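You operate a simulated robot arm through the tools that you are given. There is no shell and no other tool. Be economical: measure what you need, move in short steps, check, and stop when the job is done.

You run a simulated robot arm. Do the job below in one go: nothing can be reset, and whatever is moved stays where it is left.

TASK
Take the grey rubber ring and put it on top of the grey tape. Then put two of the grey rollers from the top of the yellow table on the wooden board. Then fetch the yellow slab from the shelf under the yellow table and set it on the middle shelf of the tooling bench. Then put the green tag in the ta reject. Then turn the size knob to 12. Then open the cream door. The order counts. Set down upright: grey roller.

The check looks at the end state, three seconds after you hand in, the way a careful person would. Anything else that was tipped, shoved, dropped, spilled or broken makes it a failure.

THE ROBOT
A 7-joint arm with a fingered hand on a trunk, on a base that drives. Base frame: it is fixed to the floor where the robot stands at the start and does not move with it; the origin is under the middle of the robot, x ahead of it, y to its left, z up; the surface under the hand at the start is at about z = 0.8. Lengths are in m, angles in rad, forces in N, time in s.
With the tool pointing down near the work surface it reaches from about 0.36 to 0.7 m from the robot's upright axis, wherever it stands. Its first joint turns from -1.204 to 3.002 rad. Places, roughly: cream door [-2.4, 8.4, 1]; green tag [-2.25, -0.25, 0.75]; grey roller (5x5x9 cm) [0.7, -0.9, 0.8]; grey rubber ring (6x6x3 cm) [0.6, -0.2, 0.8]; grey tape (11x11x5 cm) [-1.5, -2.6, 1.2]; middle shelf of the tooling bench [-1.4, 0.8, 0.4]; reject (27x15 cm) [-4.4, -2.58, 0.94]; size knob [-2.3, 0.1, 0.9]; wooden board (15x15x1 cm) [0.8, 0, 0.8]; yellow slab [0.5, -0.75, 0.25]. Payload 3.2 kg.
Tool frame: the origin (TCP) lies between the finger pads and is the grasp point; the fingertips stand 0.026 m ahead of it; z points along the fingers, y is the line along which they close. Largest opening 0.088 m; the body of the gripper starts 0.03 m behind the TCP. The gripper is a hand of 5 fingers: y runs from the thumb to the fingers, the wrist lies at [-0.016, -0.108, -0.172] in the tool frame, and closing takes about 1.5 s.
Orientation is that of the tool frame in the base frame, as a unit quaternion [w, x, y, z]. With the fingers straight down and the wrist toward the robot, the tool's x, y and z point along [0, 1, 0], [1, 0, 0] and [0, 0, -1] of the base frame.

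THE INTERFACE
- The arm moves only by the tool play_rows. Its argument "motion" is a list of rows, each a list of 3 entries, a list of its own where there are three numbers: the finger opening in m, from 0 to 0.088, then the shift along the base's x, y, z in m, then the turn, a rotation vector about the base's x, y, z in rad. In form: [[hand, [tx, ty, tz], [ax, ay, az]], ...]. A call has 1 to 20 rows; each row is the pose to reach, as a shift and turn from the pose commanded when the call began. Rows are played at 5 a second. More than 0.05 m and 0.15 rad between two rows, or a gripper value outside its range, and nothing of the call is played. A pose out of reach is approached as far as the arm can. The call stops where the force on the tool passes 40 N (or 10 N more than at its start, if that is more) or the arm is blocked; 0.2 s more then pass. Each finger travels about 0.072 m/s and halts on what it meets, pressing with about 29 N; the grip force reading is that of the motor and also rises with nothing between the fingers. The clock runs only during rows and for 0.2 s after the last one: add rows that repeat a pose to give the fingers time. It gives the time, the measured TCP pose, the force on the tool (base axes), the opening and the grip force at its end, in the units of the frame above (readings bear some noise), with the torque about the TCP (base axes, N m) and any sound that the robot's microphone picked up.
- Cameras (640 x 400 px; columns grow to the right, rows downward): "scene" is now at [0.1233, -0.0353, 1.325]; the picture's right is [-0.44, -0.90, 0.00], its down [-0.65, 0.32, -0.69] and it looks along [0.62, -0.30, -0.72] (base axes); focal length 263 px, centre (320, 200). "wrist" rides on the gripper at [0.067, -0.097, -0.117] in the tool frame; the picture's right is [-0.71, 0.33, -0.62], its down [-0.65, -0.65, 0.39] and it looks along [-0.28, 0.68, 0.68] (tool axes); focal length 234 px, centre (320, 200). There is no depth. A picture from a camera that has moved, and an enlarged one, comes with that camera's place and axes in the base frame and with its lens.
- grab_frame(camera): a new picture of that camera. No time passes.
- slide_trunk(by): slides the trunk up (or, below 0, down) by that many m; the arm and the scene camera ride with it, the base frame stays. It gives what a move gives, with no picture.
- base_move(legs): drives the robot by 1 to 6 legs, each [ahead, left, turn to the left] in m, m and rad, along the robot's own axes; the way and the turn of a leg run together, so that a leg with both is an arc; at most 1.5 m and 3.142 rad a leg. The arm and the cameras ride along, it lands a little off, and it stops where it bumps. It gives what a move gives.
- grasp_type(shape): the hand has 5 fingers and takes this shape, open, in about a second: jaw (thumb against the fingers, like two jaws); tri (thumb and two fingers); tip (a fingertip pinch); poke (one finger out to press); point (the index stretched); flat (the hand flat); cup (the hand cupped); fist (a fist). The gripper value then closes the fingers along that shape, each until it touches; the sizes above hold for jaw. It gives what a move gives, with no picture.
- head_to(pan, tilt): turns the head with the scene camera to pan (to the left, within 1.501 rad either way) and tilt (down, from -0.506 to 1.204), counted from straight ahead of the robot. It gives what a move gives.
- enlarge(camera, box): a new picture of the part [left, top, right, bottom] of that camera's present view, enlarged. No time passes.
- sign_off(): hands the job in; it is judged then, once.

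Go step by step. Nothing tells you exact positions but the pictures and the camera data: compare them with the known pose of the tool, close in by small moves and look again before you grip or let go. The budget is 186 turns and 156 pictures, counting those below and the enlarged ones. Unless the task says otherwise, let go and move clear before handing in.

The tools are called after "Request:" by a JSON object that holds its "method" and its "body". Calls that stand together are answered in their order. play_rows: Moves the arm, as the interface text tells. Its arguments: {"type":"object","properties":{"motion":{"type":"array","items":{"type":"array"}}},"required":["motion"]} The other tools are called the same way: slide_trunk (by) slides the trunk up or down; grasp_type (shape) gives the hand a shape; base_move (legs) drives the base; head_to (pan, tilt) turns the head that bears the scene camera; grab_frame (camera) takes a picture; enlarge (camera, box) takes an enlarged picture of a part of a camera's view; sign_off () hands the job in.

At the start:

```text
t: 0.0
position: [0.508, -0.1934, 1.0138]
tcp_rot: [0.0, 0.707, 0.707, 0.0]
wrist_force: [0.4, -0.1, 0.0]
wrist_torque: [0.0, -0.03, -0.03]
width: 0.0879
grip_force: 0.1
shape: jaw
trunk travel left (down, up): [-0.65, 0.19]
robot x, y, heading: [0.0029, -0.0019, 0.002]
head pan, tilt: [-0.456, 0.808]
```

scene: 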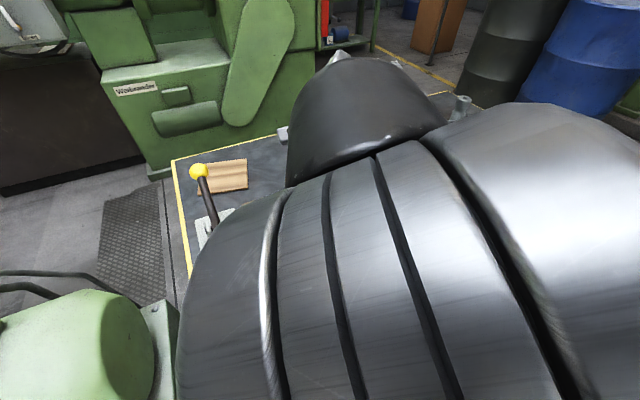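
wrist: 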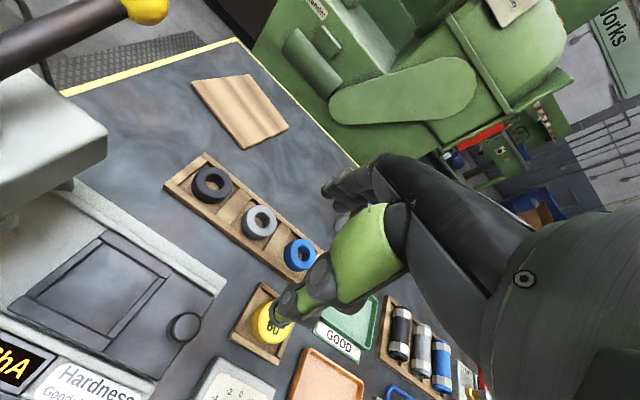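

I see the rack with the black, grey and blue rings near (0.6, -0.18), and the board beyond it. I'll look closer before gripping.

Request:
{"method": "enlarge", "body": {"camera": "wrist", "box": [150, 130, 350, 290]}}

Request:
{"method": "enlarge", "body": {"camera": "wrist", "box": [220, 240, 480, 400]}}

```text
2.50 times, centred on (250, 210) of wrist
camera zoom: at [0.4099, -0.1262, 1.1313], right [0.33, -0.71, 0.62], down [-0.65, -0.65, -0.39], along [0.68, -0.28, -0.68], focal length 585 px, centre (495, 175)
```

zoom: 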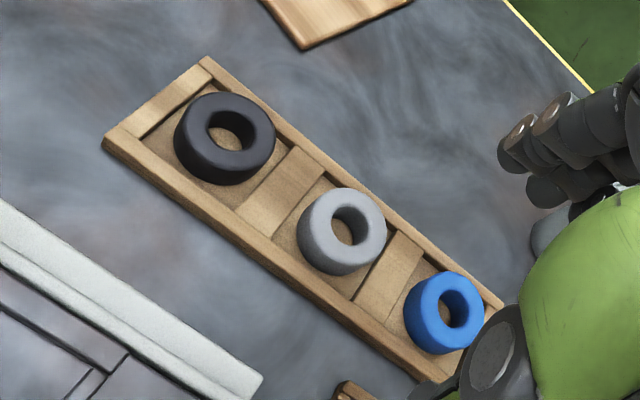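

```text
2.46 times, centred on (350, 320) of wrist
camera zoom: at [0.4099, -0.1262, 1.1313], right [0.33, -0.71, 0.62], down [-0.65, -0.65, -0.39], along [0.68, -0.28, -0.68], focal length 576 px, centre (246, -95)
```

zoom: 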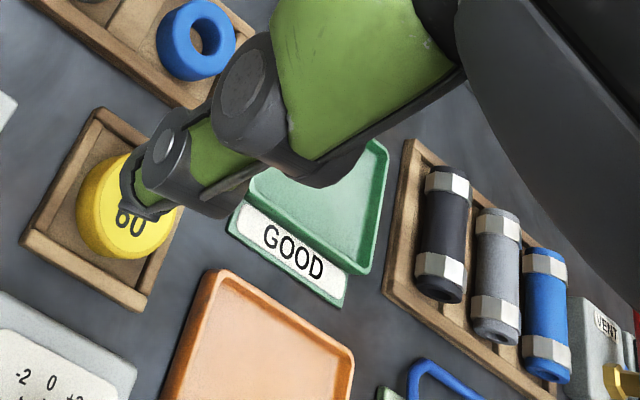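

The rack compartments are shallow. Next I look around with the head to learn the layout.

Request:
{"method": "head_to", "body": {"pan": -1.1, "tilt": 0.7}}

Request:
{"method": "grab_frame", "body": {"camera": "scene"}}

Request:
{"method": "head_to", "body": {"pan": 0.2, "tilt": 0.7}}

Request:
{"method": "grab_frame", "body": {"camera": "scene"}}

Request:
{"method": "head_to", "body": {"pan": 1.4, "tilt": 0.3}}

Request:
{"method": "grab_frame", "body": {"camera": "scene"}}

```text
t: 1.0
position: [0.5077, -0.1937, 1.0146]
tcp_rot: [0.0, 0.707, 0.707, 0.0]
wrist_force: [0.3, -0.3, -0.1]
wrist_torque: [0.01, -0.02, 0.02]
width: 0.0877
grip_force: 0.0
shape: jaw
trunk travel left (down, up): [-0.65, 0.19]
robot x, y, heading: [0.0021, 0.0014, -0.002]
head pan, tilt: [-1.1, 0.7]
```

```text
151 pictures are left
camera scene: at [0.0899, -0.0757, 1.3339], right [-0.89, -0.45, 0.0], down [-0.29, 0.57, -0.76], along [0.35, -0.68, -0.64], focal length 263 px, centre (320, 200)
```

scene: 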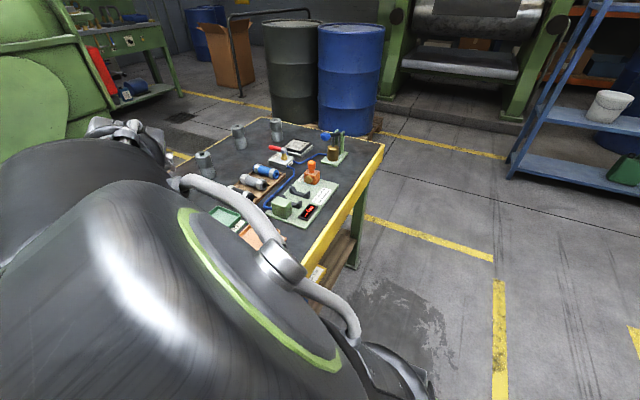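

```text
t: 2.5
position: [0.5073, -0.1944, 1.0144]
tcp_rot: [-0.001, 0.707, 0.707, 0.0]
wrist_force: [-0.1, 0.5, 0.1]
wrist_torque: [-0.01, 0.03, -0.01]
width: 0.0878
grip_force: 0.0
shape: jaw
trunk travel left (down, up): [-0.65, 0.19]
robot x, y, heading: [0.0035, 0.0027, -0.003]
head pan, tilt: [0.201, 0.7]
```

```text
150 pictures are left
camera scene: at [0.1345, 0.0168, 1.334], right [0.2, -0.98, 0.0], down [-0.63, -0.13, -0.76], along [0.75, 0.15, -0.64], focal length 263 px, centre (320, 200)
```

scene: 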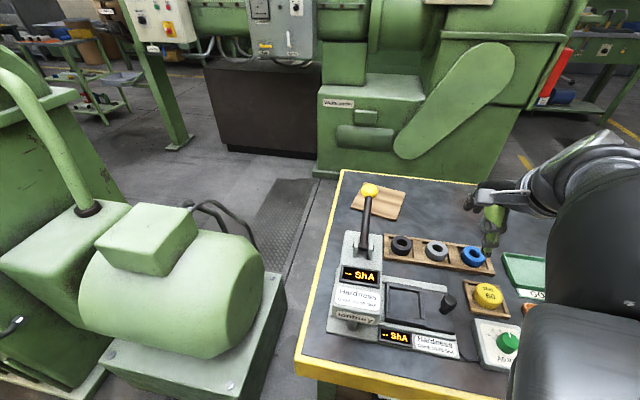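

```text
t: 3.9
position: [0.5079, -0.1939, 1.0141]
tcp_rot: [0.0, 0.708, 0.706, 0.0]
wrist_force: [0.0, -0.6, -0.6]
wrist_torque: [0.01, 0.0, 0.01]
width: 0.0878
grip_force: 0.0
shape: jaw
trunk travel left (down, up): [-0.65, 0.19]
robot x, y, heading: [0.0002, -0.0004, -0.0]
head pan, tilt: [1.4, 0.3]
```

```text
149 pictures are left
camera scene: at [0.0672, 0.0919, 1.3701], right [0.99, -0.17, 0.0], down [-0.05, -0.29, -0.96], along [0.16, 0.94, -0.3], focal length 263 px, centre (320, 200)
```

scene: 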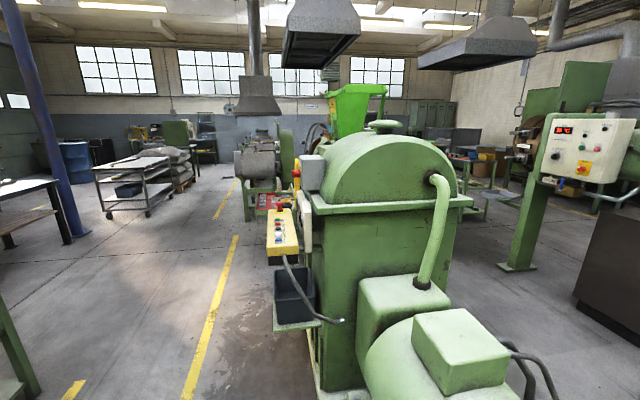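

The table under the hand is the yellow table; three grey rollers stand near its far right corner. I move the hand above the grey ring and check.

Request:
{"method": "play_rows", "body": {"motion": [[0.088, [0.03, 0.003, -0.01], [0, 0, 0]], [0.088, [0.06, 0.006, -0.03], [0, 0, 0]], [0.088, [0.09, 0.01, -0.06], [0, 0, 0]], [0.088, [0.09, 0.01, -0.09], [0, 0, 0]]]}}

Request:
{"method": "grab_frame", "body": {"camera": "wrist"}}

Request:
{"method": "enlarge", "body": {"camera": "wrist", "box": [200, 130, 400, 290]}}

```text
t: 4.9
position: [0.5985, -0.1854, 0.9241]
tcp_rot: [0.0, 0.707, 0.707, 0.0]
wrist_force: [-0.2, -0.2, 0.6]
wrist_torque: [0.0, -0.01, 0.02]
width: 0.0876
grip_force: 0.0
shape: jaw
trunk travel left (down, up): [-0.65, 0.19]
robot x, y, heading: [-0.0005, -0.0005, -0.001]
head pan, tilt: [1.4, 0.3]
```

```text
148 pictures are left
camera wrist: at [0.5009, -0.1175, 1.0411], right [0.33, -0.71, 0.62], down [-0.65, -0.65, -0.39], along [0.68, -0.28, -0.68], focal length 234 px, centre (320, 200)
```

wrist: 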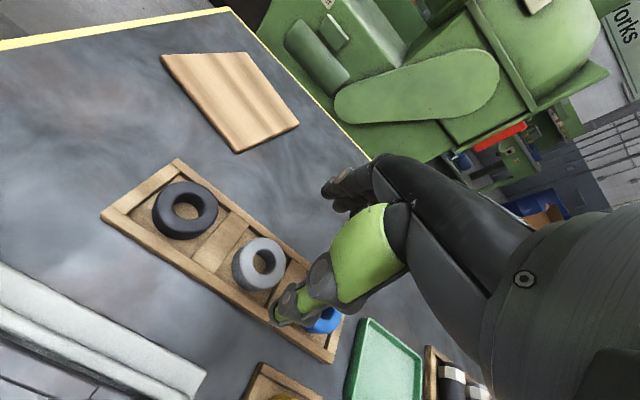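

```text
2.50 times, centred on (300, 210) of wrist
camera zoom: at [0.5009, -0.1175, 1.0411], right [0.33, -0.71, 0.62], down [-0.65, -0.65, -0.39], along [0.68, -0.28, -0.68], focal length 585 px, centre (370, 175)
```

zoom: 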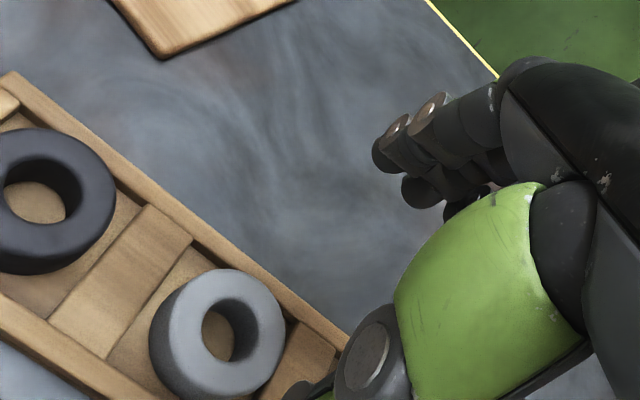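

The ring is about (0.602, -0.182), top near z 0.82. I look from the head to judge finger clearance to the rack walls.

Request:
{"method": "head_to", "body": {"pan": 0.0, "tilt": 0.75}}

Request:
{"method": "enlarge", "body": {"camera": "scene", "box": [330, 140, 530, 270]}}

```text
t: 6.4
position: [0.5986, -0.1852, 0.924]
tcp_rot: [0.001, 0.707, 0.707, 0.0]
wrist_force: [0.3, -0.2, 0.0]
wrist_torque: [-0.01, 0.02, 0.01]
width: 0.0879
grip_force: 0.0
shape: jaw
trunk travel left (down, up): [-0.65, 0.19]
robot x, y, heading: [0.0043, -0.0026, -0.002]
head pan, tilt: [0.0, 0.75]
```

```text
3.08 times, centred on (430, 205) of scene
camera zoom: at [0.1342, 0.0, 1.3297], right [0.0, -1.0, 0.0], down [-0.68, 0.0, -0.73], along [0.73, 0.0, -0.68], focal length 809 px, centre (-18, 185)
```

zoom: 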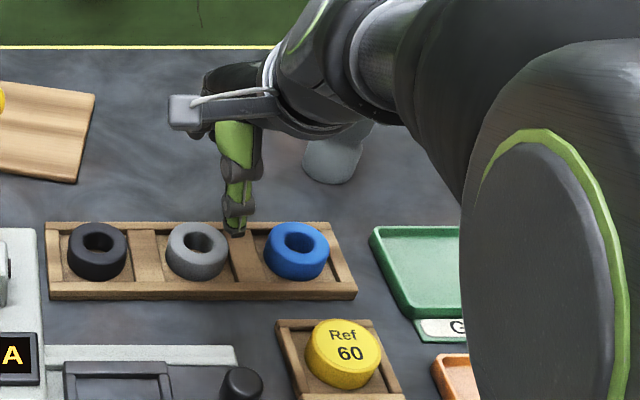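

Request:
{"method": "play_rows", "body": {"motion": [[0.088, [0.007, 0.002, -0.03], [0, 0, 0]], [0.088, [0.007, 0.002, -0.06], [0, 0, 0]], [0.088, [0.007, 0.002, -0.069], [0, 0, 0]]]}}

Request:
{"method": "enlarge", "body": {"camera": "scene", "box": [330, 140, 530, 270]}}

Request:
{"method": "enlarge", "body": {"camera": "wrist", "box": [200, 150, 400, 310]}}

```text
t: 7.2
position: [0.606, -0.1834, 0.8541]
tcp_rot: [0.001, 0.707, 0.707, 0.001]
wrist_force: [-0.6, -0.7, 0.0]
wrist_torque: [-0.03, 0.01, 0.0]
width: 0.0878
grip_force: 0.1
shape: jaw
trunk travel left (down, up): [-0.65, 0.19]
robot x, y, heading: [-0.0043, -0.0026, -0.002]
head pan, tilt: [0.0, 0.75]
```

```text
3.08 times, centred on (430, 205) of scene
camera zoom: at [0.1343, -0.0001, 1.3297], right [0.0, -1.0, 0.0], down [-0.68, 0.0, -0.73], along [0.73, 0.0, -0.68], focal length 809 px, centre (-18, 185)
```

zoom: 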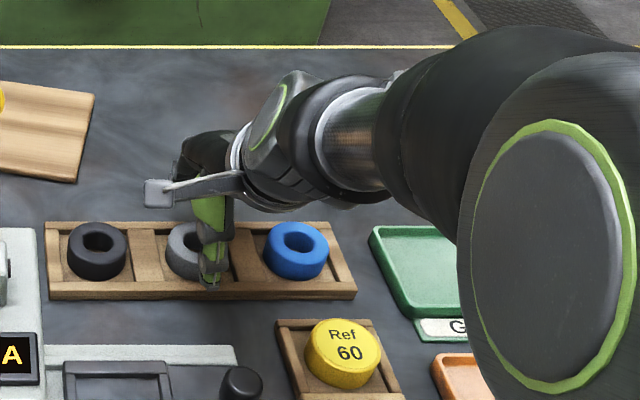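

```text
2.50 times, centred on (300, 230) of wrist
camera zoom: at [0.5083, -0.1148, 0.9711], right [0.33, -0.71, 0.62], down [-0.65, -0.65, -0.39], along [0.68, -0.28, -0.68], focal length 585 px, centre (370, 125)
```

zoom: 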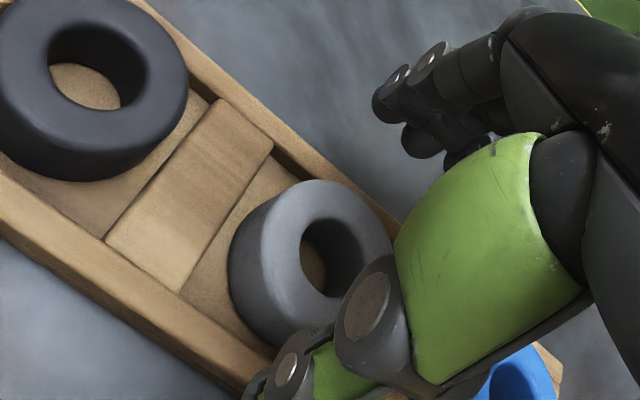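

Thumb and fingers straddle the ring along x. I go down a little more and check for contact.

Request:
{"method": "play_rows", "body": {"motion": [[0.088, [0.0, 0.001, -0.008], [0, 0, 0]], [0.088, [0.0, 0.001, -0.014], [0, 0, 0]], [0.088, [0.0, 0.001, -0.018], [0, 0, 0]], [0.088, [0.0, 0.001, -0.018], [0, 0, 0]]]}}

Request:
{"method": "enlarge", "body": {"camera": "scene", "box": [350, 170, 450, 250]}}

Request:
{"method": "enlarge", "body": {"camera": "wrist", "box": [200, 150, 400, 310]}}

```text
t: 8.2
position: [0.6042, -0.1814, 0.8363]
tcp_rot: [0.0, 0.708, 0.707, 0.0]
wrist_force: [-0.2, 0.2, 0.5]
wrist_torque: [-0.01, -0.02, -0.04]
width: 0.0878
grip_force: 0.1
shape: jaw
trunk travel left (down, up): [-0.65, 0.19]
robot x, y, heading: [0.0004, 0.0003, -0.003]
head pan, tilt: [0.0, 0.75]
```

```text
5.00 times, centred on (400, 210) of scene
camera zoom: at [0.1341, -0.0001, 1.3297], right [0.0, -1.0, 0.0], down [-0.68, 0.0, -0.73], along [0.73, 0.0, -0.68], focal length 1314 px, centre (-80, 150)
```

zoom: 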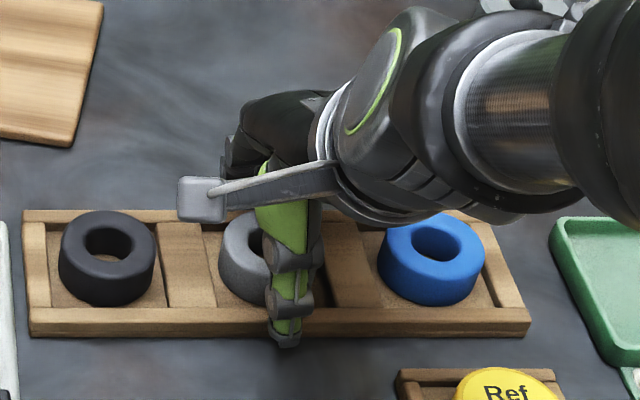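

```text
2.50 times, centred on (300, 230) of wrist
camera zoom: at [0.5074, -0.1147, 0.9537], right [0.33, -0.71, 0.62], down [-0.65, -0.65, -0.39], along [0.68, -0.28, -0.68], focal length 585 px, centre (370, 125)
```

zoom: 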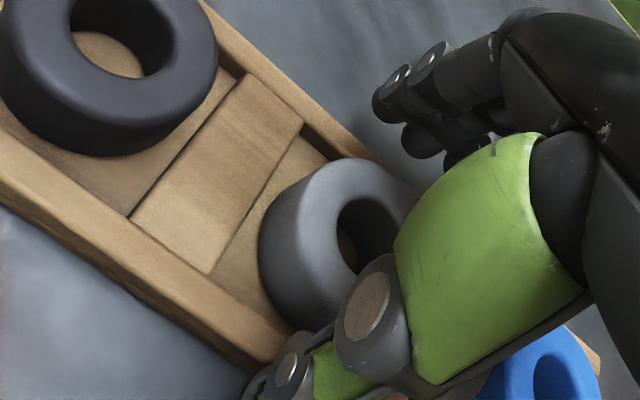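

Tips are just above the wall top. I centre by a few mm and close on the ring's upper part.

Request:
{"method": "play_rows", "body": {"motion": [[0.088, [0.003, 0.0, -0.004], [0, 0, 0]], [0.07, [0.003, 0.0, -0.004], [0, 0, 0]], [0.055, [0.003, 0.0, -0.004], [0, 0, 0]], [0.045, [0.003, 0.0, -0.004], [0, 0, 0]], [0.045, [0.003, 0.0, -0.004], [0, 0, 0]], [0.045, [0.003, 0.0, -0.004], [0, 0, 0]], [0.045, [0.003, 0.0, -0.004], [0, 0, 0]], [0.045, [0.003, 0.0, -0.004], [0, 0, 0]]]}}

Request:
{"method": "enlarge", "body": {"camera": "scene", "box": [350, 170, 450, 250]}}

Request:
{"method": "enlarge", "body": {"camera": "wrist", "box": [200, 150, 400, 310]}}

```text
t: 10.0
position: [0.604, -0.1818, 0.8383]
tcp_rot: [0.005, 0.708, 0.707, 0.002]
wrist_force: [-9.3, -1.0, 27.4]
wrist_torque: [-0.17, 0.52, -0.21]
width: 0.051
grip_force: 29.2
shape: jaw
trunk travel left (down, up): [-0.65, 0.19]
robot x, y, heading: [0.0022, 0.0009, 0.001]
head pan, tilt: [0.0, 0.75]
```

```text
5.00 times, centred on (400, 210) of scene
camera zoom: at [0.1268, 0.0015, 1.3307], right [0.0, -1.0, 0.0], down [-0.68, 0.0, -0.74], along [0.74, 0.0, -0.68], focal length 1314 px, centre (-80, 150)
```

zoom: 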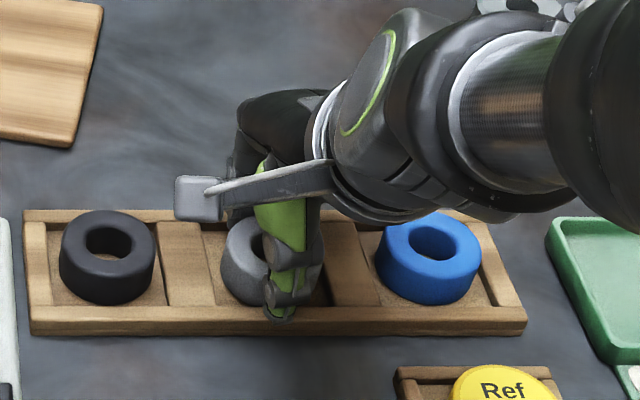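

```text
2.50 times, centred on (300, 230) of wrist
camera zoom: at [0.5057, -0.1133, 0.9544], right [0.32, -0.71, 0.63], down [-0.65, -0.65, -0.39], along [0.69, -0.28, -0.67], focal length 585 px, centre (370, 125)
```

zoom: 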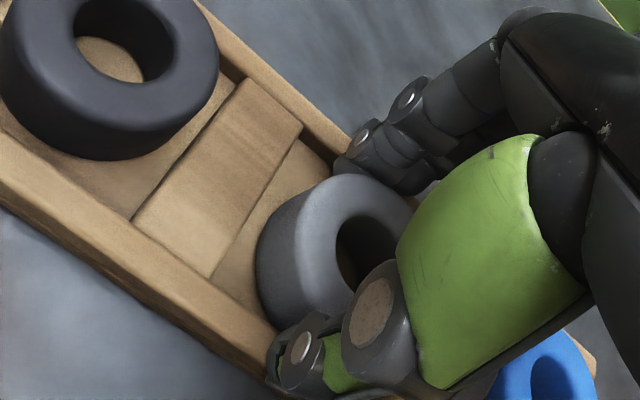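

Fingers closed to 0.051 with some upward contact force. I lift gently to see whether the ring comes.

Request:
{"method": "play_rows", "body": {"motion": [[0.045, [0, 0, 0.01], [0, 0, 0]], [0.045, [0, 0, 0.02], [0, 0, 0]], [0.045, [0, 0, 0.04], [0, 0, 0]]]}}

Request:
{"method": "enlarge", "body": {"camera": "wrist", "box": [200, 150, 400, 310]}}

Request:
{"method": "enlarge", "body": {"camera": "scene", "box": [350, 170, 450, 250]}}

```text
t: 10.8
position: [0.6069, -0.1795, 0.8735]
tcp_rot: [0.0, 0.707, 0.707, -0.001]
wrist_force: [0.4, 0.0, -0.1]
wrist_torque: [-0.01, 0.0, 0.0]
width: 0.0439
grip_force: 28.9
shape: jaw
trunk travel left (down, up): [-0.65, 0.19]
robot x, y, heading: [-0.0009, -0.0018, -0.0]
head pan, tilt: [0.0, 0.75]
```

```text
2.50 times, centred on (300, 230) of wrist
camera zoom: at [0.5098, -0.1124, 0.9909], right [0.33, -0.71, 0.62], down [-0.65, -0.65, -0.39], along [0.68, -0.28, -0.68], focal length 585 px, centre (370, 125)
```

zoom: 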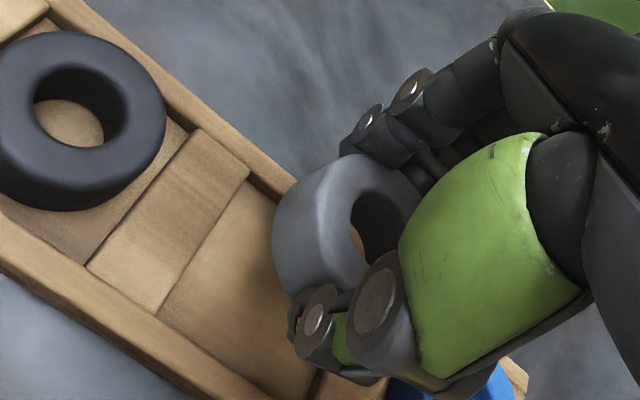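

```text
5.00 times, centred on (400, 210) of scene
camera zoom: at [0.1339, 0.0001, 1.3297], right [0.0, -1.0, 0.0], down [-0.68, 0.0, -0.73], along [0.73, 0.0, -0.68], focal length 1314 px, centre (-80, 150)
```

zoom: 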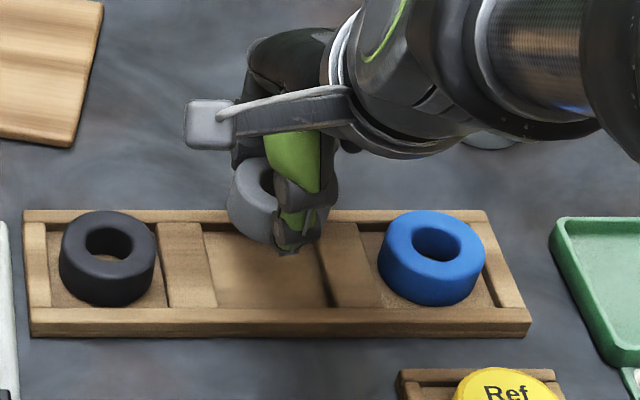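

The ring is held. I tighten, lift it well clear, and look to the right and around for the route to the tape.

Request:
{"method": "play_rows", "body": {"motion": [[0.035, [0, 0, 0.04], [0, 0, 0]], [0.035, [-0.02, 0, 0.08], [0, 0, 0]], [0.035, [-0.05, 0, 0.12], [0, 0, 0]], [0.035, [-0.08, 0, 0.16], [0, 0, 0]], [0.035, [-0.1, 0, 0.2], [0, 0, 0]], [0.035, [-0.13, 0, 0.24], [0, 0, 0]], [0.035, [-0.15, 0, 0.28], [0, 0, 0]], [0.035, [-0.17, 0, 0.32], [0, 0, 0]]]}}

Request:
{"method": "head_to", "body": {"pan": -1.5, "tilt": 0.3}}

Request:
{"method": "grab_frame", "body": {"camera": "scene"}}

Request:
{"method": "grab_frame", "body": {"camera": "wrist"}}

```text
t: 12.6
position: [0.4705, -0.2042, 1.2129]
tcp_rot: [-0.001, 0.707, 0.707, 0.0]
wrist_force: [0.4, -0.8, -0.7]
wrist_torque: [0.03, 0.01, 0.01]
width: 0.0413
grip_force: 29.1
shape: jaw
out of reach, approached as far as the arm can: row 4, 5, 6, 7, 8
trunk travel left (down, up): [-0.65, 0.19]
robot x, y, heading: [0.0009, -0.0006, 0.003]
head pan, tilt: [0.0, 0.75]
```

```text
t: 14.2
position: [0.4723, -0.2044, 1.2104]
tcp_rot: [-0.001, 0.707, 0.707, -0.001]
wrist_force: [-0.6, -0.3, 0.9]
wrist_torque: [-0.02, -0.04, 0.03]
width: 0.0414
grip_force: 29.5
shape: jaw
trunk travel left (down, up): [-0.65, 0.19]
robot x, y, heading: [0.0017, 0.0028, -0.0]
head pan, tilt: [-1.499, 0.3]
```

```text
137 pictures are left
camera scene: at [0.0581, -0.0932, 1.3701], right [-1.0, -0.07, 0.0], down [-0.02, 0.3, -0.96], along [0.07, -0.95, -0.3], focal length 263 px, centre (320, 200)
```

scene: 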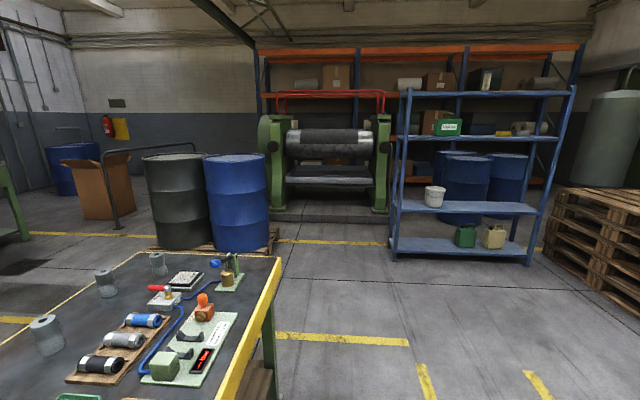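

```text
136 pictures are left
camera wrist: at [0.3749, -0.1366, 1.3286], right [0.33, -0.71, 0.62], down [-0.65, -0.65, -0.39], along [0.68, -0.28, -0.68], focal length 234 px, centre (320, 200)
```

wrist: 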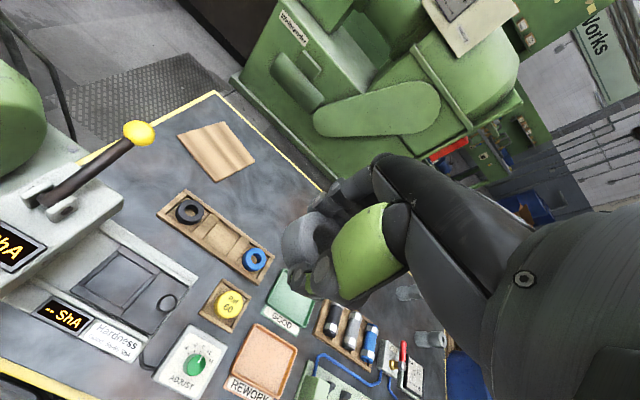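

The blue shelving at the right holds the tape on its upper-middle shelf. I zoom on it and on the ring in the hand.

Request:
{"method": "enlarge", "body": {"camera": "scene", "box": [390, 80, 590, 205]}}

Request:
{"method": "enlarge", "body": {"camera": "wrist", "box": [230, 170, 410, 310]}}

```text
3.20 times, centred on (490, 142) of scene
camera zoom: at [0.0581, -0.0932, 1.3701], right [-1.0, -0.07, 0.0], down [-0.02, 0.3, -0.96], along [0.07, -0.95, -0.3], focal length 841 px, centre (-224, 384)
```

zoom: 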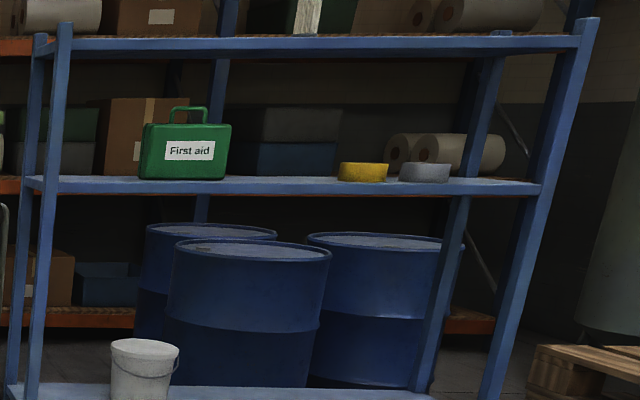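

```text
2.86 times, centred on (320, 240) of wrist
camera zoom: at [0.3749, -0.1366, 1.3286], right [0.33, -0.71, 0.62], down [-0.65, -0.65, -0.39], along [0.68, -0.28, -0.68], focal length 669 px, centre (320, 86)
```

zoom: 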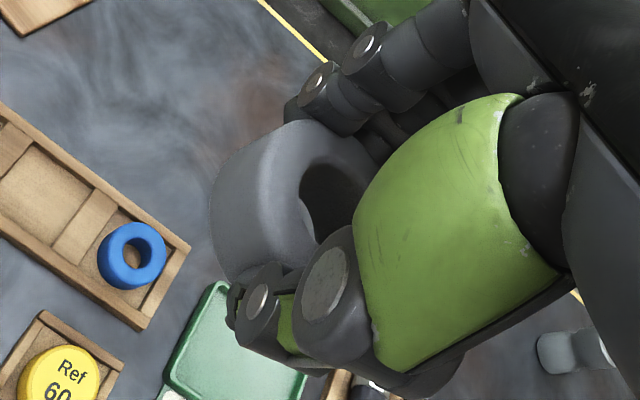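

The tape is at about (-1.55, -2.6, 1.23) on the blue shelving, with a shelf above at about 1.57. I drive in front of it, stopping short to look.

Request:
{"method": "base_move", "body": {"legs": [[-0.5, 0, 0], [0, 0, -1.571], [1.0, 0, 0], [0.3, -1.0, 0]]}}

Request:
{"method": "head_to", "body": {"pan": 0.0, "tilt": 0.1}}

Request:
{"method": "grab_frame", "body": {"camera": "scene"}}

Request:
{"method": "enlarge", "body": {"camera": "scene", "box": [220, 100, 420, 260]}}

```text
t: 30.7
position: [-1.7504, -1.7342, 1.2118]
tcp_rot: [-0.001, 1.0, -0.008, 0.0]
wrist_force: [0.3, -0.2, -0.3]
wrist_torque: [0.01, 0.01, -0.03]
width: 0.0413
grip_force: 29.0
shape: jaw
trunk travel left (down, up): [-0.65, 0.19]
robot x, y, heading: [-1.5387, -1.265, -1.586]
head pan, tilt: [-1.499, 0.3]
```

```text
t: 32.3
position: [-1.7503, -1.7348, 1.2105]
tcp_rot: [-0.001, 1.0, -0.007, 0.001]
wrist_force: [0.5, 0.3, -0.1]
wrist_torque: [-0.02, 0.0, 0.01]
width: 0.0414
grip_force: 29.2
shape: jaw
trunk travel left (down, up): [-0.65, 0.19]
robot x, y, heading: [-1.5374, -1.2662, -1.585]
head pan, tilt: [0.0, 0.099]
```

```text
133 pictures are left
camera scene: at [-1.5408, -1.4074, 1.3887], right [-1.0, 0.02, 0.0], down [0.0, 0.1, -0.99], along [-0.02, -0.99, -0.1], focal length 263 px, centre (320, 200)
```

scene: 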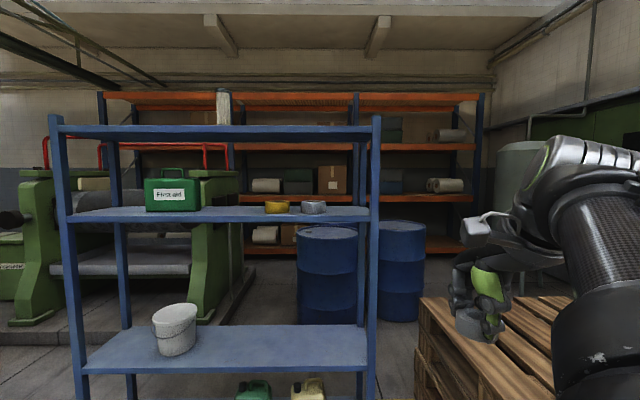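

```text
2.50 times, centred on (320, 180) of scene
camera zoom: at [-1.5408, -1.4074, 1.3887], right [-1.0, 0.02, 0.0], down [0.0, 0.1, -0.99], along [-0.02, -0.99, -0.1], focal length 657 px, centre (320, 250)
```

zoom: 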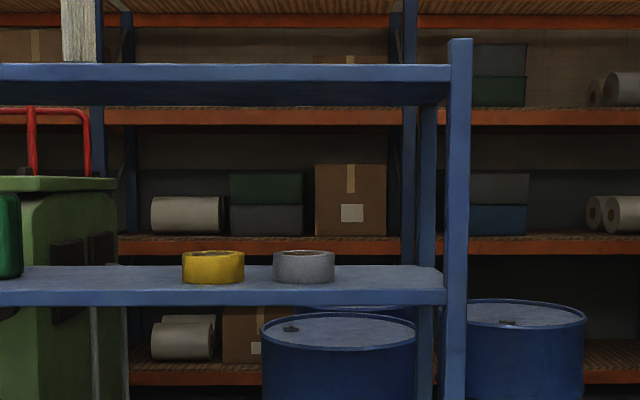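

The tape's centre is about (-1.535, -2.57), its top at about z 1.26, near the front edge. I zoom on it to see whether it has an open hole.

Request:
{"method": "slide_trunk", "body": {"by": 0.18}}

Request:
{"method": "enlarge", "body": {"camera": "scene", "box": [280, 190, 360, 250]}}

Request:
{"method": "grab_frame", "body": {"camera": "scene"}}

```text
t: 34.3
position: [-1.7512, -1.7344, 1.3917]
tcp_rot: [-0.001, 1.0, -0.007, 0.002]
wrist_force: [-0.9, 0.1, 0.1]
wrist_torque: [0.01, 0.0, -0.01]
width: 0.0414
grip_force: 29.6
shape: jaw
trunk travel left (down, up): [-0.83, 0.01]
robot x, y, heading: [-1.5385, -1.264, -1.589]
head pan, tilt: [0.0, 0.099]
```

```text
6.67 times, centred on (320, 220) of scene
camera zoom: at [-1.5408, -1.4075, 1.5687], right [-1.0, 0.01, 0.0], down [0.0, 0.1, -0.99], along [-0.01, -0.99, -0.1], focal length 1752 px, centre (320, 67)
```

zoom: 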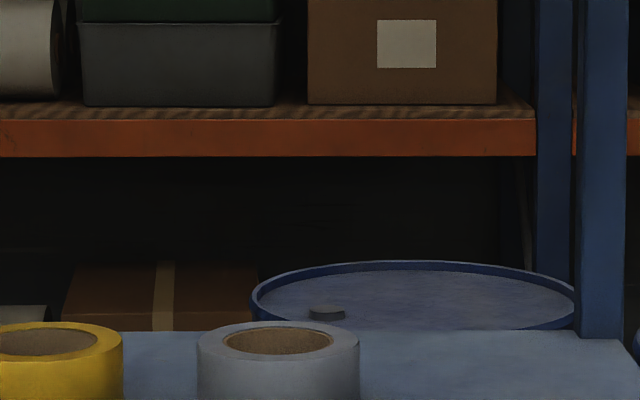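

```text
130 pictures are left
camera scene: at [-1.5408, -1.4075, 1.5687], right [-1.0, 0.01, 0.0], down [0.0, 0.1, -0.99], along [-0.01, -0.99, -0.1], focal length 263 px, centre (320, 200)
```

scene: 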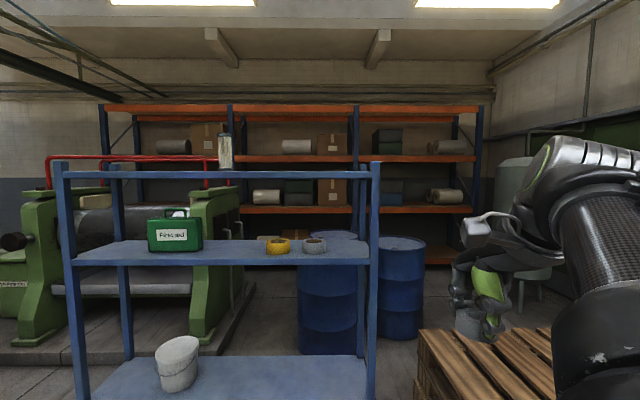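

The tape has an open core about 7 cm wide, so the ring must sit offset across its rim. I check how the ring sits in the hand.

Request:
{"method": "enlarge", "body": {"camera": "scene", "box": [430, 240, 530, 350]}}

Request:
{"method": "enlarge", "body": {"camera": "wrist", "box": [230, 170, 410, 310]}}

```text
3.64 times, centred on (480, 295) of scene
camera zoom: at [-1.5408, -1.4075, 1.5687], right [-1.0, 0.01, 0.0], down [0.0, 0.1, -0.99], along [-0.01, -0.99, -0.1], focal length 956 px, centre (-262, -146)
```

zoom: 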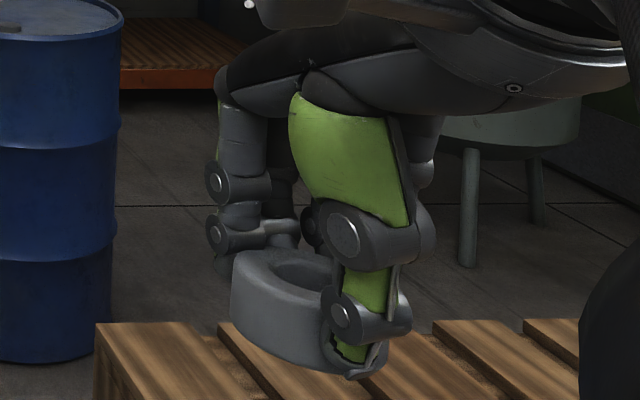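

```text
2.86 times, centred on (320, 240) of wrist
camera zoom: at [-1.6831, -1.6375, 1.5089], right [-0.71, -0.32, 0.62], down [-0.64, 0.66, -0.39], along [-0.29, -0.68, -0.68], focal length 669 px, centre (320, 86)
```

zoom: 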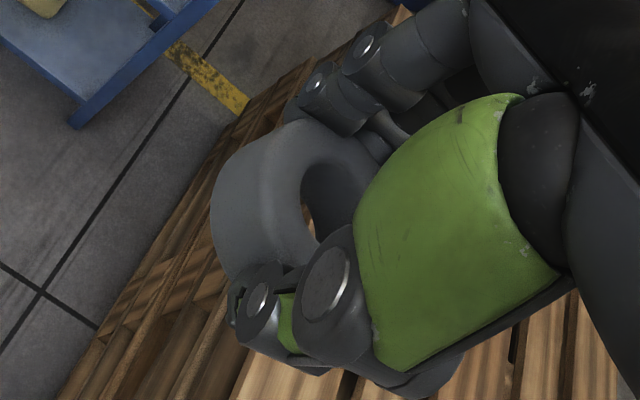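

The ring hangs centred at the TCP with its bottom about 38 mm below it. I lower the hand to pass under the upper shelf, then drive up to the shelving.

Request:
{"method": "play_rows", "body": {"motion": [[0.035, [0, 0, -0.03], [0, 0, 0]], [0.035, [0, 0, -0.055], [0, 0, 0]]]}}

Request:
{"method": "base_move", "body": {"legs": [[0, 0.22, 0.018], [0.6, 0, 0]]}}

Request:
{"method": "head_to", "body": {"pan": -0.25, "tilt": 0.3}}

Request:
{"method": "grab_frame", "body": {"camera": "scene"}}

Request:
{"method": "grab_frame", "body": {"camera": "wrist"}}

```text
t: 34.9
position: [-1.7607, -1.7518, 1.3399]
tcp_rot: [-0.003, 1.0, -0.006, 0.001]
wrist_force: [0.7, 0.0, -0.3]
wrist_torque: [-0.04, 0.02, 0.03]
width: 0.0412
grip_force: 28.9
shape: jaw
out of reach, approached as far as the arm can: row 1, 2
trunk travel left (down, up): [-0.83, 0.01]
robot x, y, heading: [-1.5406, -1.2668, -1.589]
head pan, tilt: [0.0, 0.099]
```

```text
t: 39.6
position: [-1.5266, -2.3658, 1.34]
tcp_rot: [-0.001, 1.0, 0.003, 0.001]
wrist_force: [-0.6, 0.0, -0.8]
wrist_torque: [0.0, -0.03, 0.0]
width: 0.0414
grip_force: 28.7
shape: jaw
trunk travel left (down, up): [-0.83, 0.01]
robot x, y, heading: [-1.3143, -1.8777, -1.562]
head pan, tilt: [0.0, 0.099]
```

```text
t: 40.4
position: [-1.5262, -2.3649, 1.3402]
tcp_rot: [-0.002, 1.0, 0.003, 0.001]
wrist_force: [-1.1, 0.0, -1.0]
wrist_torque: [-0.02, -0.02, -0.02]
width: 0.0414
grip_force: 29.2
shape: jaw
trunk travel left (down, up): [-0.83, 0.01]
robot x, y, heading: [-1.3124, -1.8767, -1.565]
head pan, tilt: [-0.25, 0.3]
```

```text
127 pictures are left
camera scene: at [-1.3372, -2.0163, 1.5501], right [-0.97, 0.24, 0.0], down [0.07, 0.29, -0.96], along [-0.23, -0.93, -0.3], focal length 263 px, centre (320, 200)
```

scene: 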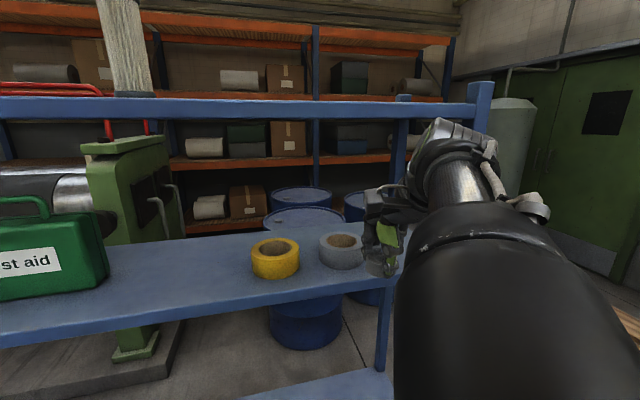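

```text
126 pictures are left
camera wrist: at [-1.4608, -2.267, 1.4583], right [-0.71, -0.34, 0.62], down [-0.65, 0.65, -0.39], along [-0.27, -0.68, -0.68], focal length 234 px, centre (320, 200)
```

wrist: 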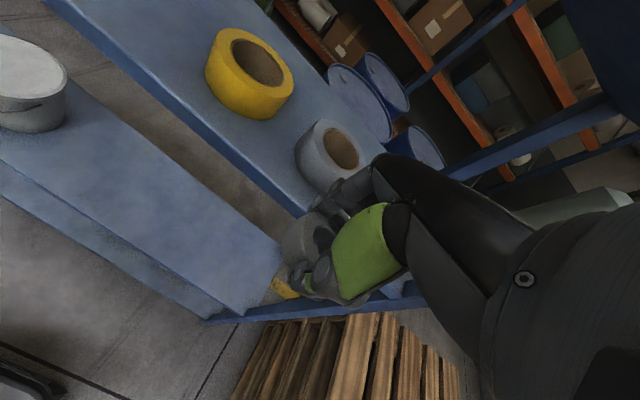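

Both cameras put the tape at (-1.535, -2.572), top z 1.262. I lower slightly and drive 0.1 m nearer, then move the arm in.

Request:
{"method": "play_rows", "body": {"motion": [[0.035, [0, 0, -0.012], [0, 0, 0]], [0.035, [0, 0, -0.025], [0, 0, 0]]]}}

Request:
{"method": "base_move", "body": {"legs": [[0.09, 0, 0]]}}

Request:
{"method": "grab_frame", "body": {"camera": "scene"}}

Request:
{"method": "grab_frame", "body": {"camera": "wrist"}}

```text
t: 41.0
position: [-1.5285, -2.3697, 1.3152]
tcp_rot: [-0.003, 1.0, 0.002, 0.002]
wrist_force: [0.0, -0.2, -1.1]
wrist_torque: [0.0, -0.01, -0.01]
width: 0.0415
grip_force: 28.9
shape: jaw
out of reach, approached as far as the arm can: row 2
trunk travel left (down, up): [-0.83, 0.01]
robot x, y, heading: [-1.3173, -1.8765, -1.565]
head pan, tilt: [-0.25, 0.3]
```

```text
t: 42.1
position: [-1.5278, -2.4597, 1.3171]
tcp_rot: [-0.002, 1.0, 0.003, 0.002]
wrist_force: [-0.5, 0.4, -1.8]
wrist_torque: [0.03, 0.01, -0.02]
width: 0.0413
grip_force: 29.1
shape: jaw
trunk travel left (down, up): [-0.83, 0.01]
robot x, y, heading: [-1.3161, -1.9677, -1.571]
head pan, tilt: [-0.25, 0.3]
```

```text
125 pictures are left
camera scene: at [-1.3368, -2.1061, 1.5502], right [-0.97, 0.24, 0.0], down [0.07, 0.29, -0.96], along [-0.23, -0.93, -0.3], focal length 263 px, centre (320, 200)
```

scene: 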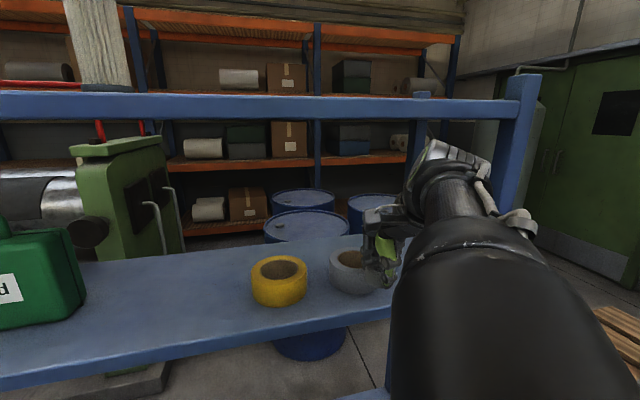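

```text
124 pictures are left
camera wrist: at [-1.4627, -2.3617, 1.4354], right [-0.71, -0.34, 0.62], down [-0.65, 0.65, -0.39], along [-0.27, -0.68, -0.68], focal length 234 px, centre (320, 200)
```

wrist: 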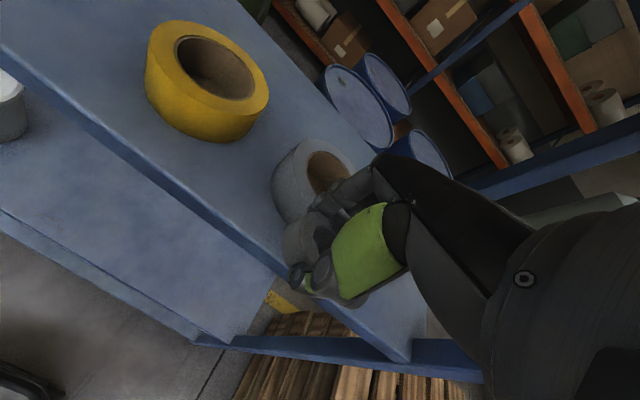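

Request:
{"method": "play_rows", "body": {"motion": [[0.035, [-0.002, -0.02, 0.003], [0, 0, 0]], [0.035, [-0.004, -0.04, 0.003], [0, 0, 0]], [0.035, [-0.006, -0.06, 0.003], [0, 0, 0]], [0.035, [-0.007, -0.079, 0.003], [0, 0, 0]], [0.035, [-0.007, -0.079, 0.003], [0, 0, 0]]]}}

Request:
{"method": "enlarge", "body": {"camera": "scene", "box": [320, 200, 420, 300]}}

Request:
{"method": "enlarge", "body": {"camera": "wrist", "box": [210, 130, 410, 310]}}

```text
t: 43.3
position: [-1.5365, -2.5372, 1.3214]
tcp_rot: [-0.002, 1.0, 0.003, 0.002]
wrist_force: [0.2, -0.3, 0.1]
wrist_torque: [-0.05, 0.0, -0.03]
width: 0.0413
grip_force: 29.2
shape: jaw
trunk travel left (down, up): [-0.83, 0.01]
robot x, y, heading: [-1.3137, -1.9656, -1.565]
head pan, tilt: [-0.25, 0.3]
```

```text
4.00 times, centred on (370, 250) of scene
camera zoom: at [-1.3364, -2.1066, 1.5501], right [-0.97, 0.24, 0.0], down [0.07, 0.29, -0.96], along [-0.23, -0.93, -0.3], focal length 1051 px, centre (120, 0)
```

zoom: 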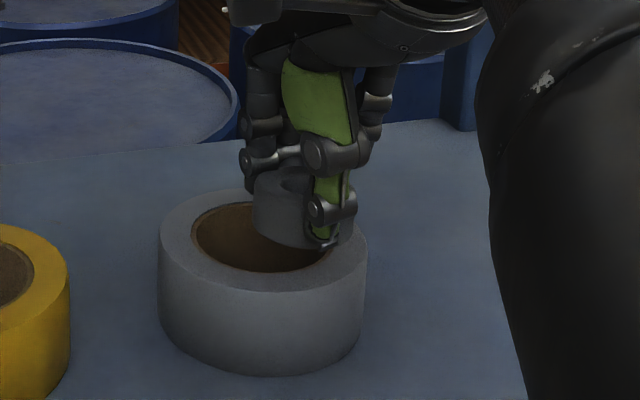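

```text
2.22 times, centred on (310, 220) of wrist
camera zoom: at [-1.4702, -2.4395, 1.4382], right [-0.71, -0.34, 0.62], down [-0.65, 0.65, -0.39], along [-0.27, -0.68, -0.68], focal length 520 px, centre (342, 156)
```

zoom: 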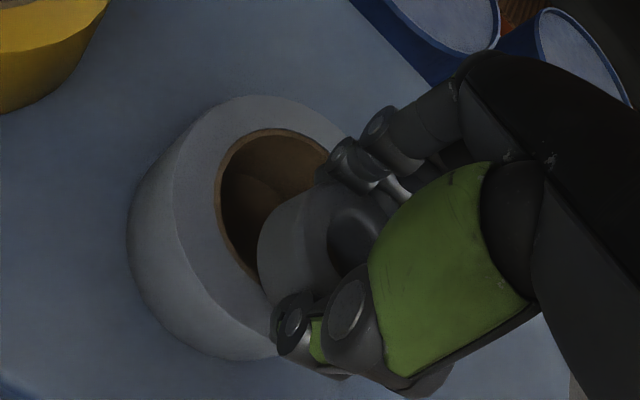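

The ring is 37 mm forward of the tape's centre, balanced over the rim. I lower in small steps.

Request:
{"method": "play_rows", "body": {"motion": [[0.035, [0, 0, -0.005], [0, 0, 0]], [0.035, [0, 0, -0.01], [0, 0, 0]], [0.035, [0, 0, -0.015], [0, 0, 0]], [0.035, [0, 0, -0.018], [0, 0, 0]]]}}

Request:
{"method": "enlarge", "body": {"camera": "scene", "box": [320, 200, 420, 300]}}

Request:
{"method": "enlarge", "body": {"camera": "wrist", "box": [210, 130, 410, 310]}}

```text
t: 44.3
position: [-1.5365, -2.5391, 1.3031]
tcp_rot: [-0.001, 1.0, 0.002, 0.001]
wrist_force: [-0.5, -0.2, 2.6]
wrist_torque: [-0.11, 0.03, 0.06]
width: 0.0414
grip_force: 28.8
shape: jaw
trunk travel left (down, up): [-0.83, 0.01]
robot x, y, heading: [-1.3142, -1.9639, -1.564]
head pan, tilt: [-0.25, 0.3]
```

```text
4.00 times, centred on (370, 250) of scene
camera zoom: at [-1.3366, -2.1065, 1.5502], right [-0.97, 0.24, 0.0], down [0.07, 0.29, -0.96], along [-0.23, -0.93, -0.3], focal length 1051 px, centre (120, 0)
```

zoom: 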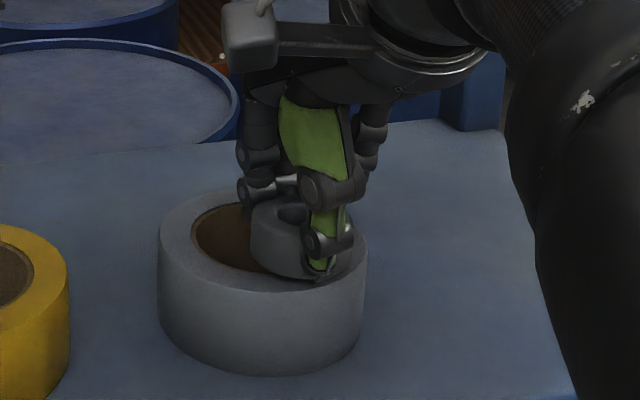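

```text
2.22 times, centred on (310, 220) of wrist
camera zoom: at [-1.4706, -2.4416, 1.4202], right [-0.71, -0.34, 0.62], down [-0.65, 0.65, -0.39], along [-0.27, -0.68, -0.68], focal length 520 px, centre (342, 156)
```

zoom: 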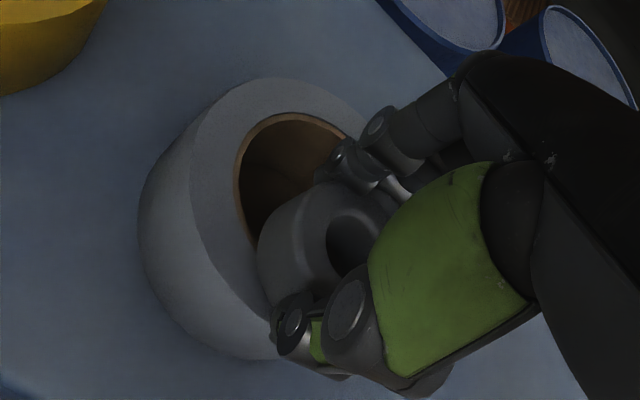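

Light contact (2.6 N). A few mm more to seat it.

Request:
{"method": "play_rows", "body": {"motion": [[0.035, [0, 0, -0.002], [0, 0, 0]], [0.035, [0, 0, -0.004], [0, 0, 0]]]}}

Request:
{"method": "enlarge", "body": {"camera": "scene", "box": [340, 230, 410, 290]}}

```text
t: 44.9
position: [-1.535, -2.5396, 1.3004]
tcp_rot: [0.0, 1.0, 0.003, 0.001]
wrist_force: [-2.3, -3.0, 10.0]
wrist_torque: [-0.4, 0.17, 0.04]
width: 0.041
grip_force: 29.2
shape: jaw
trunk travel left (down, up): [-0.83, 0.01]
robot x, y, heading: [-1.3164, -1.9681, -1.567]
head pan, tilt: [-0.25, 0.3]
```

```text
6.67 times, centred on (375, 260) of scene
camera zoom: at [-1.3371, -2.1059, 1.5503], right [-0.97, 0.24, 0.0], down [0.07, 0.29, -0.96], along [-0.23, -0.93, -0.29], focal length 1752 px, centre (-47, -200)
```

zoom: 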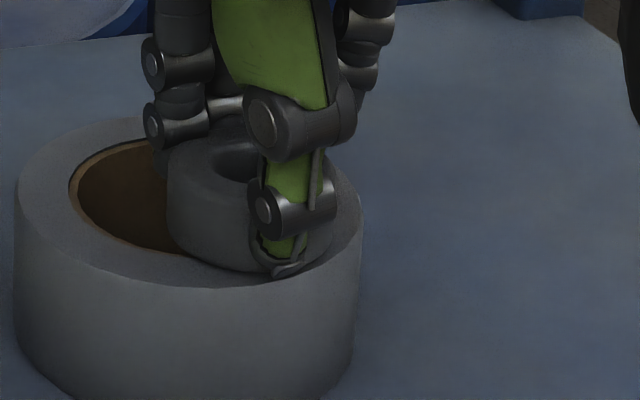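

The ring rests about 26–30 mm off centre; I want a safer margin, so I lift slightly, shift 8 mm forward and set down again.

Request:
{"method": "play_rows", "body": {"motion": [[0.035, [0, 0, 0.006], [0, 0, 0]], [0.035, [0, 0.004, 0.008], [0, 0, 0]], [0.035, [0, 0.008, 0.008], [0, 0, 0]], [0.035, [0, 0.008, 0.004], [0, 0, 0]], [0.035, [0, 0.008, 0.001], [0, 0, 0]], [0.035, [0, 0.008, 0.0], [0, 0, 0]]]}}

Request:
{"method": "enlarge", "body": {"camera": "scene", "box": [340, 230, 410, 290]}}

Request:
{"method": "enlarge", "body": {"camera": "wrist", "box": [210, 130, 410, 310]}}

```text
t: 46.3
position: [-1.5341, -2.5303, 1.3014]
tcp_rot: [-0.001, 1.0, 0.003, 0.001]
wrist_force: [1.8, -1.4, 9.8]
wrist_torque: [-0.26, 0.08, 0.02]
width: 0.0412
grip_force: 28.9
shape: jaw
trunk travel left (down, up): [-0.83, 0.01]
robot x, y, heading: [-1.3169, -1.9672, -1.573]
head pan, tilt: [-0.25, 0.3]
```

```text
6.67 times, centred on (375, 260) of scene
camera zoom: at [-1.3357, -2.1054, 1.5504], right [-0.97, 0.24, 0.0], down [0.07, 0.29, -0.96], along [-0.23, -0.93, -0.29], focal length 1752 px, centre (-47, -200)
```

zoom: 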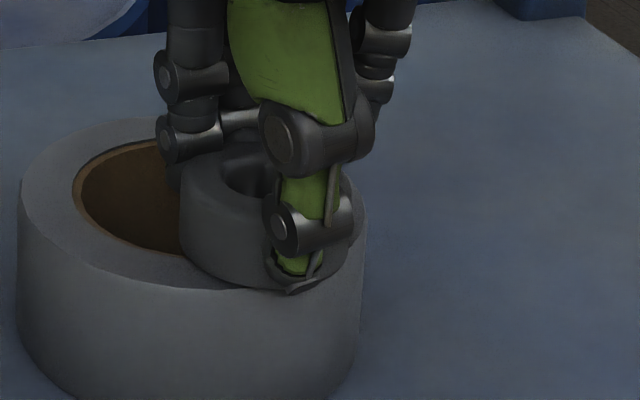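

```text
2.22 times, centred on (310, 220) of wrist
camera zoom: at [-1.4691, -2.4314, 1.4183], right [-0.71, -0.34, 0.62], down [-0.65, 0.65, -0.39], along [-0.27, -0.68, -0.68], focal length 520 px, centre (342, 156)
```

zoom: 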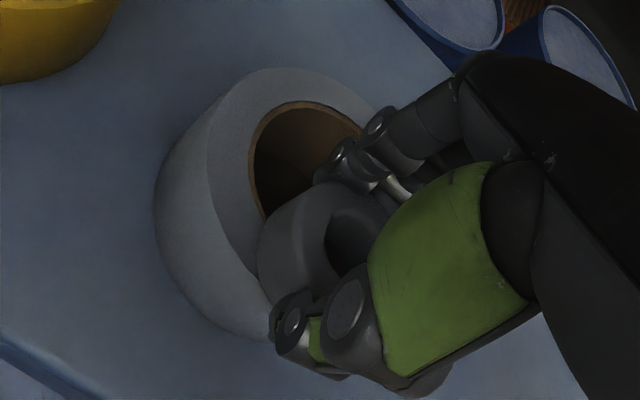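

Now it straddles well. Release gently, then check.

Request:
{"method": "play_rows", "body": {"motion": [[0.045, [0, 0, 0], [0, 0, 0]], [0.052, [0, 0, 0], [0, 0, 0]], [0.06, [0, 0, 0], [0, 0, 0]], [0.07, [0, 0, 0], [0, 0, 0]], [0.08, [0, 0, 0], [0, 0, 0]], [0.088, [0, 0, 0], [0, 0, 0]], [0.088, [0, 0, 0], [0, 0, 0]]]}}

Request:
{"method": "enlarge", "body": {"camera": "scene", "box": [340, 230, 410, 290]}}

Request:
{"method": "enlarge", "body": {"camera": "wrist", "box": [210, 130, 410, 310]}}

```text
t: 47.9
position: [-1.5353, -2.532, 1.2991]
tcp_rot: [-0.003, 1.0, 0.002, 0.001]
wrist_force: [-0.3, -0.5, 0.2]
wrist_torque: [0.01, -0.03, -0.01]
width: 0.0878
grip_force: 0.0
shape: jaw
trunk travel left (down, up): [-0.83, 0.01]
robot x, y, heading: [-1.316, -1.9654, -1.567]
head pan, tilt: [-0.25, 0.3]
```

```text
6.67 times, centred on (375, 260) of scene
camera zoom: at [-1.3369, -2.1071, 1.5501], right [-0.97, 0.24, 0.0], down [0.07, 0.29, -0.96], along [-0.23, -0.93, -0.3], focal length 1752 px, centre (-47, -200)
```

zoom: 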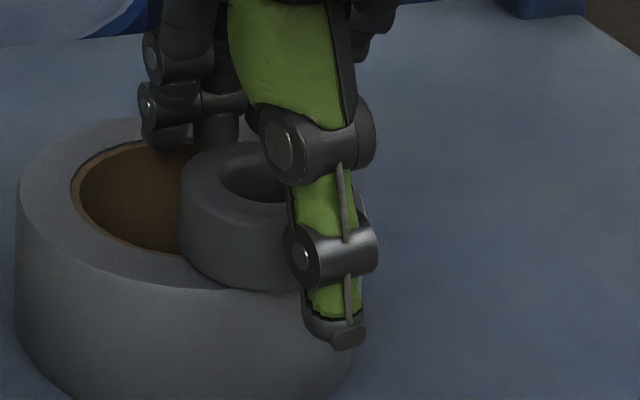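

```text
2.22 times, centred on (310, 220) of wrist
camera zoom: at [-1.4704, -2.4332, 1.4164], right [-0.71, -0.34, 0.62], down [-0.65, 0.65, -0.39], along [-0.27, -0.68, -0.68], focal length 520 px, centre (342, 156)
```

zoom: 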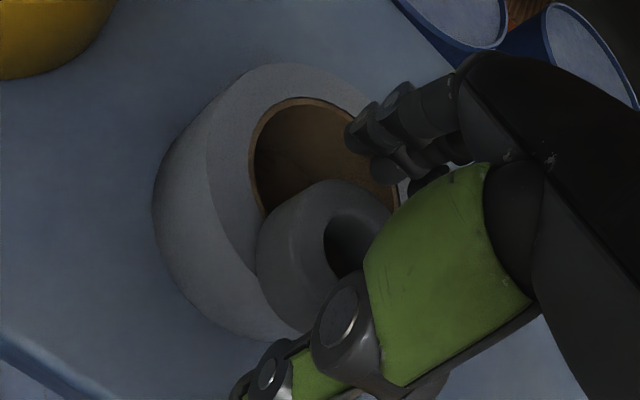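

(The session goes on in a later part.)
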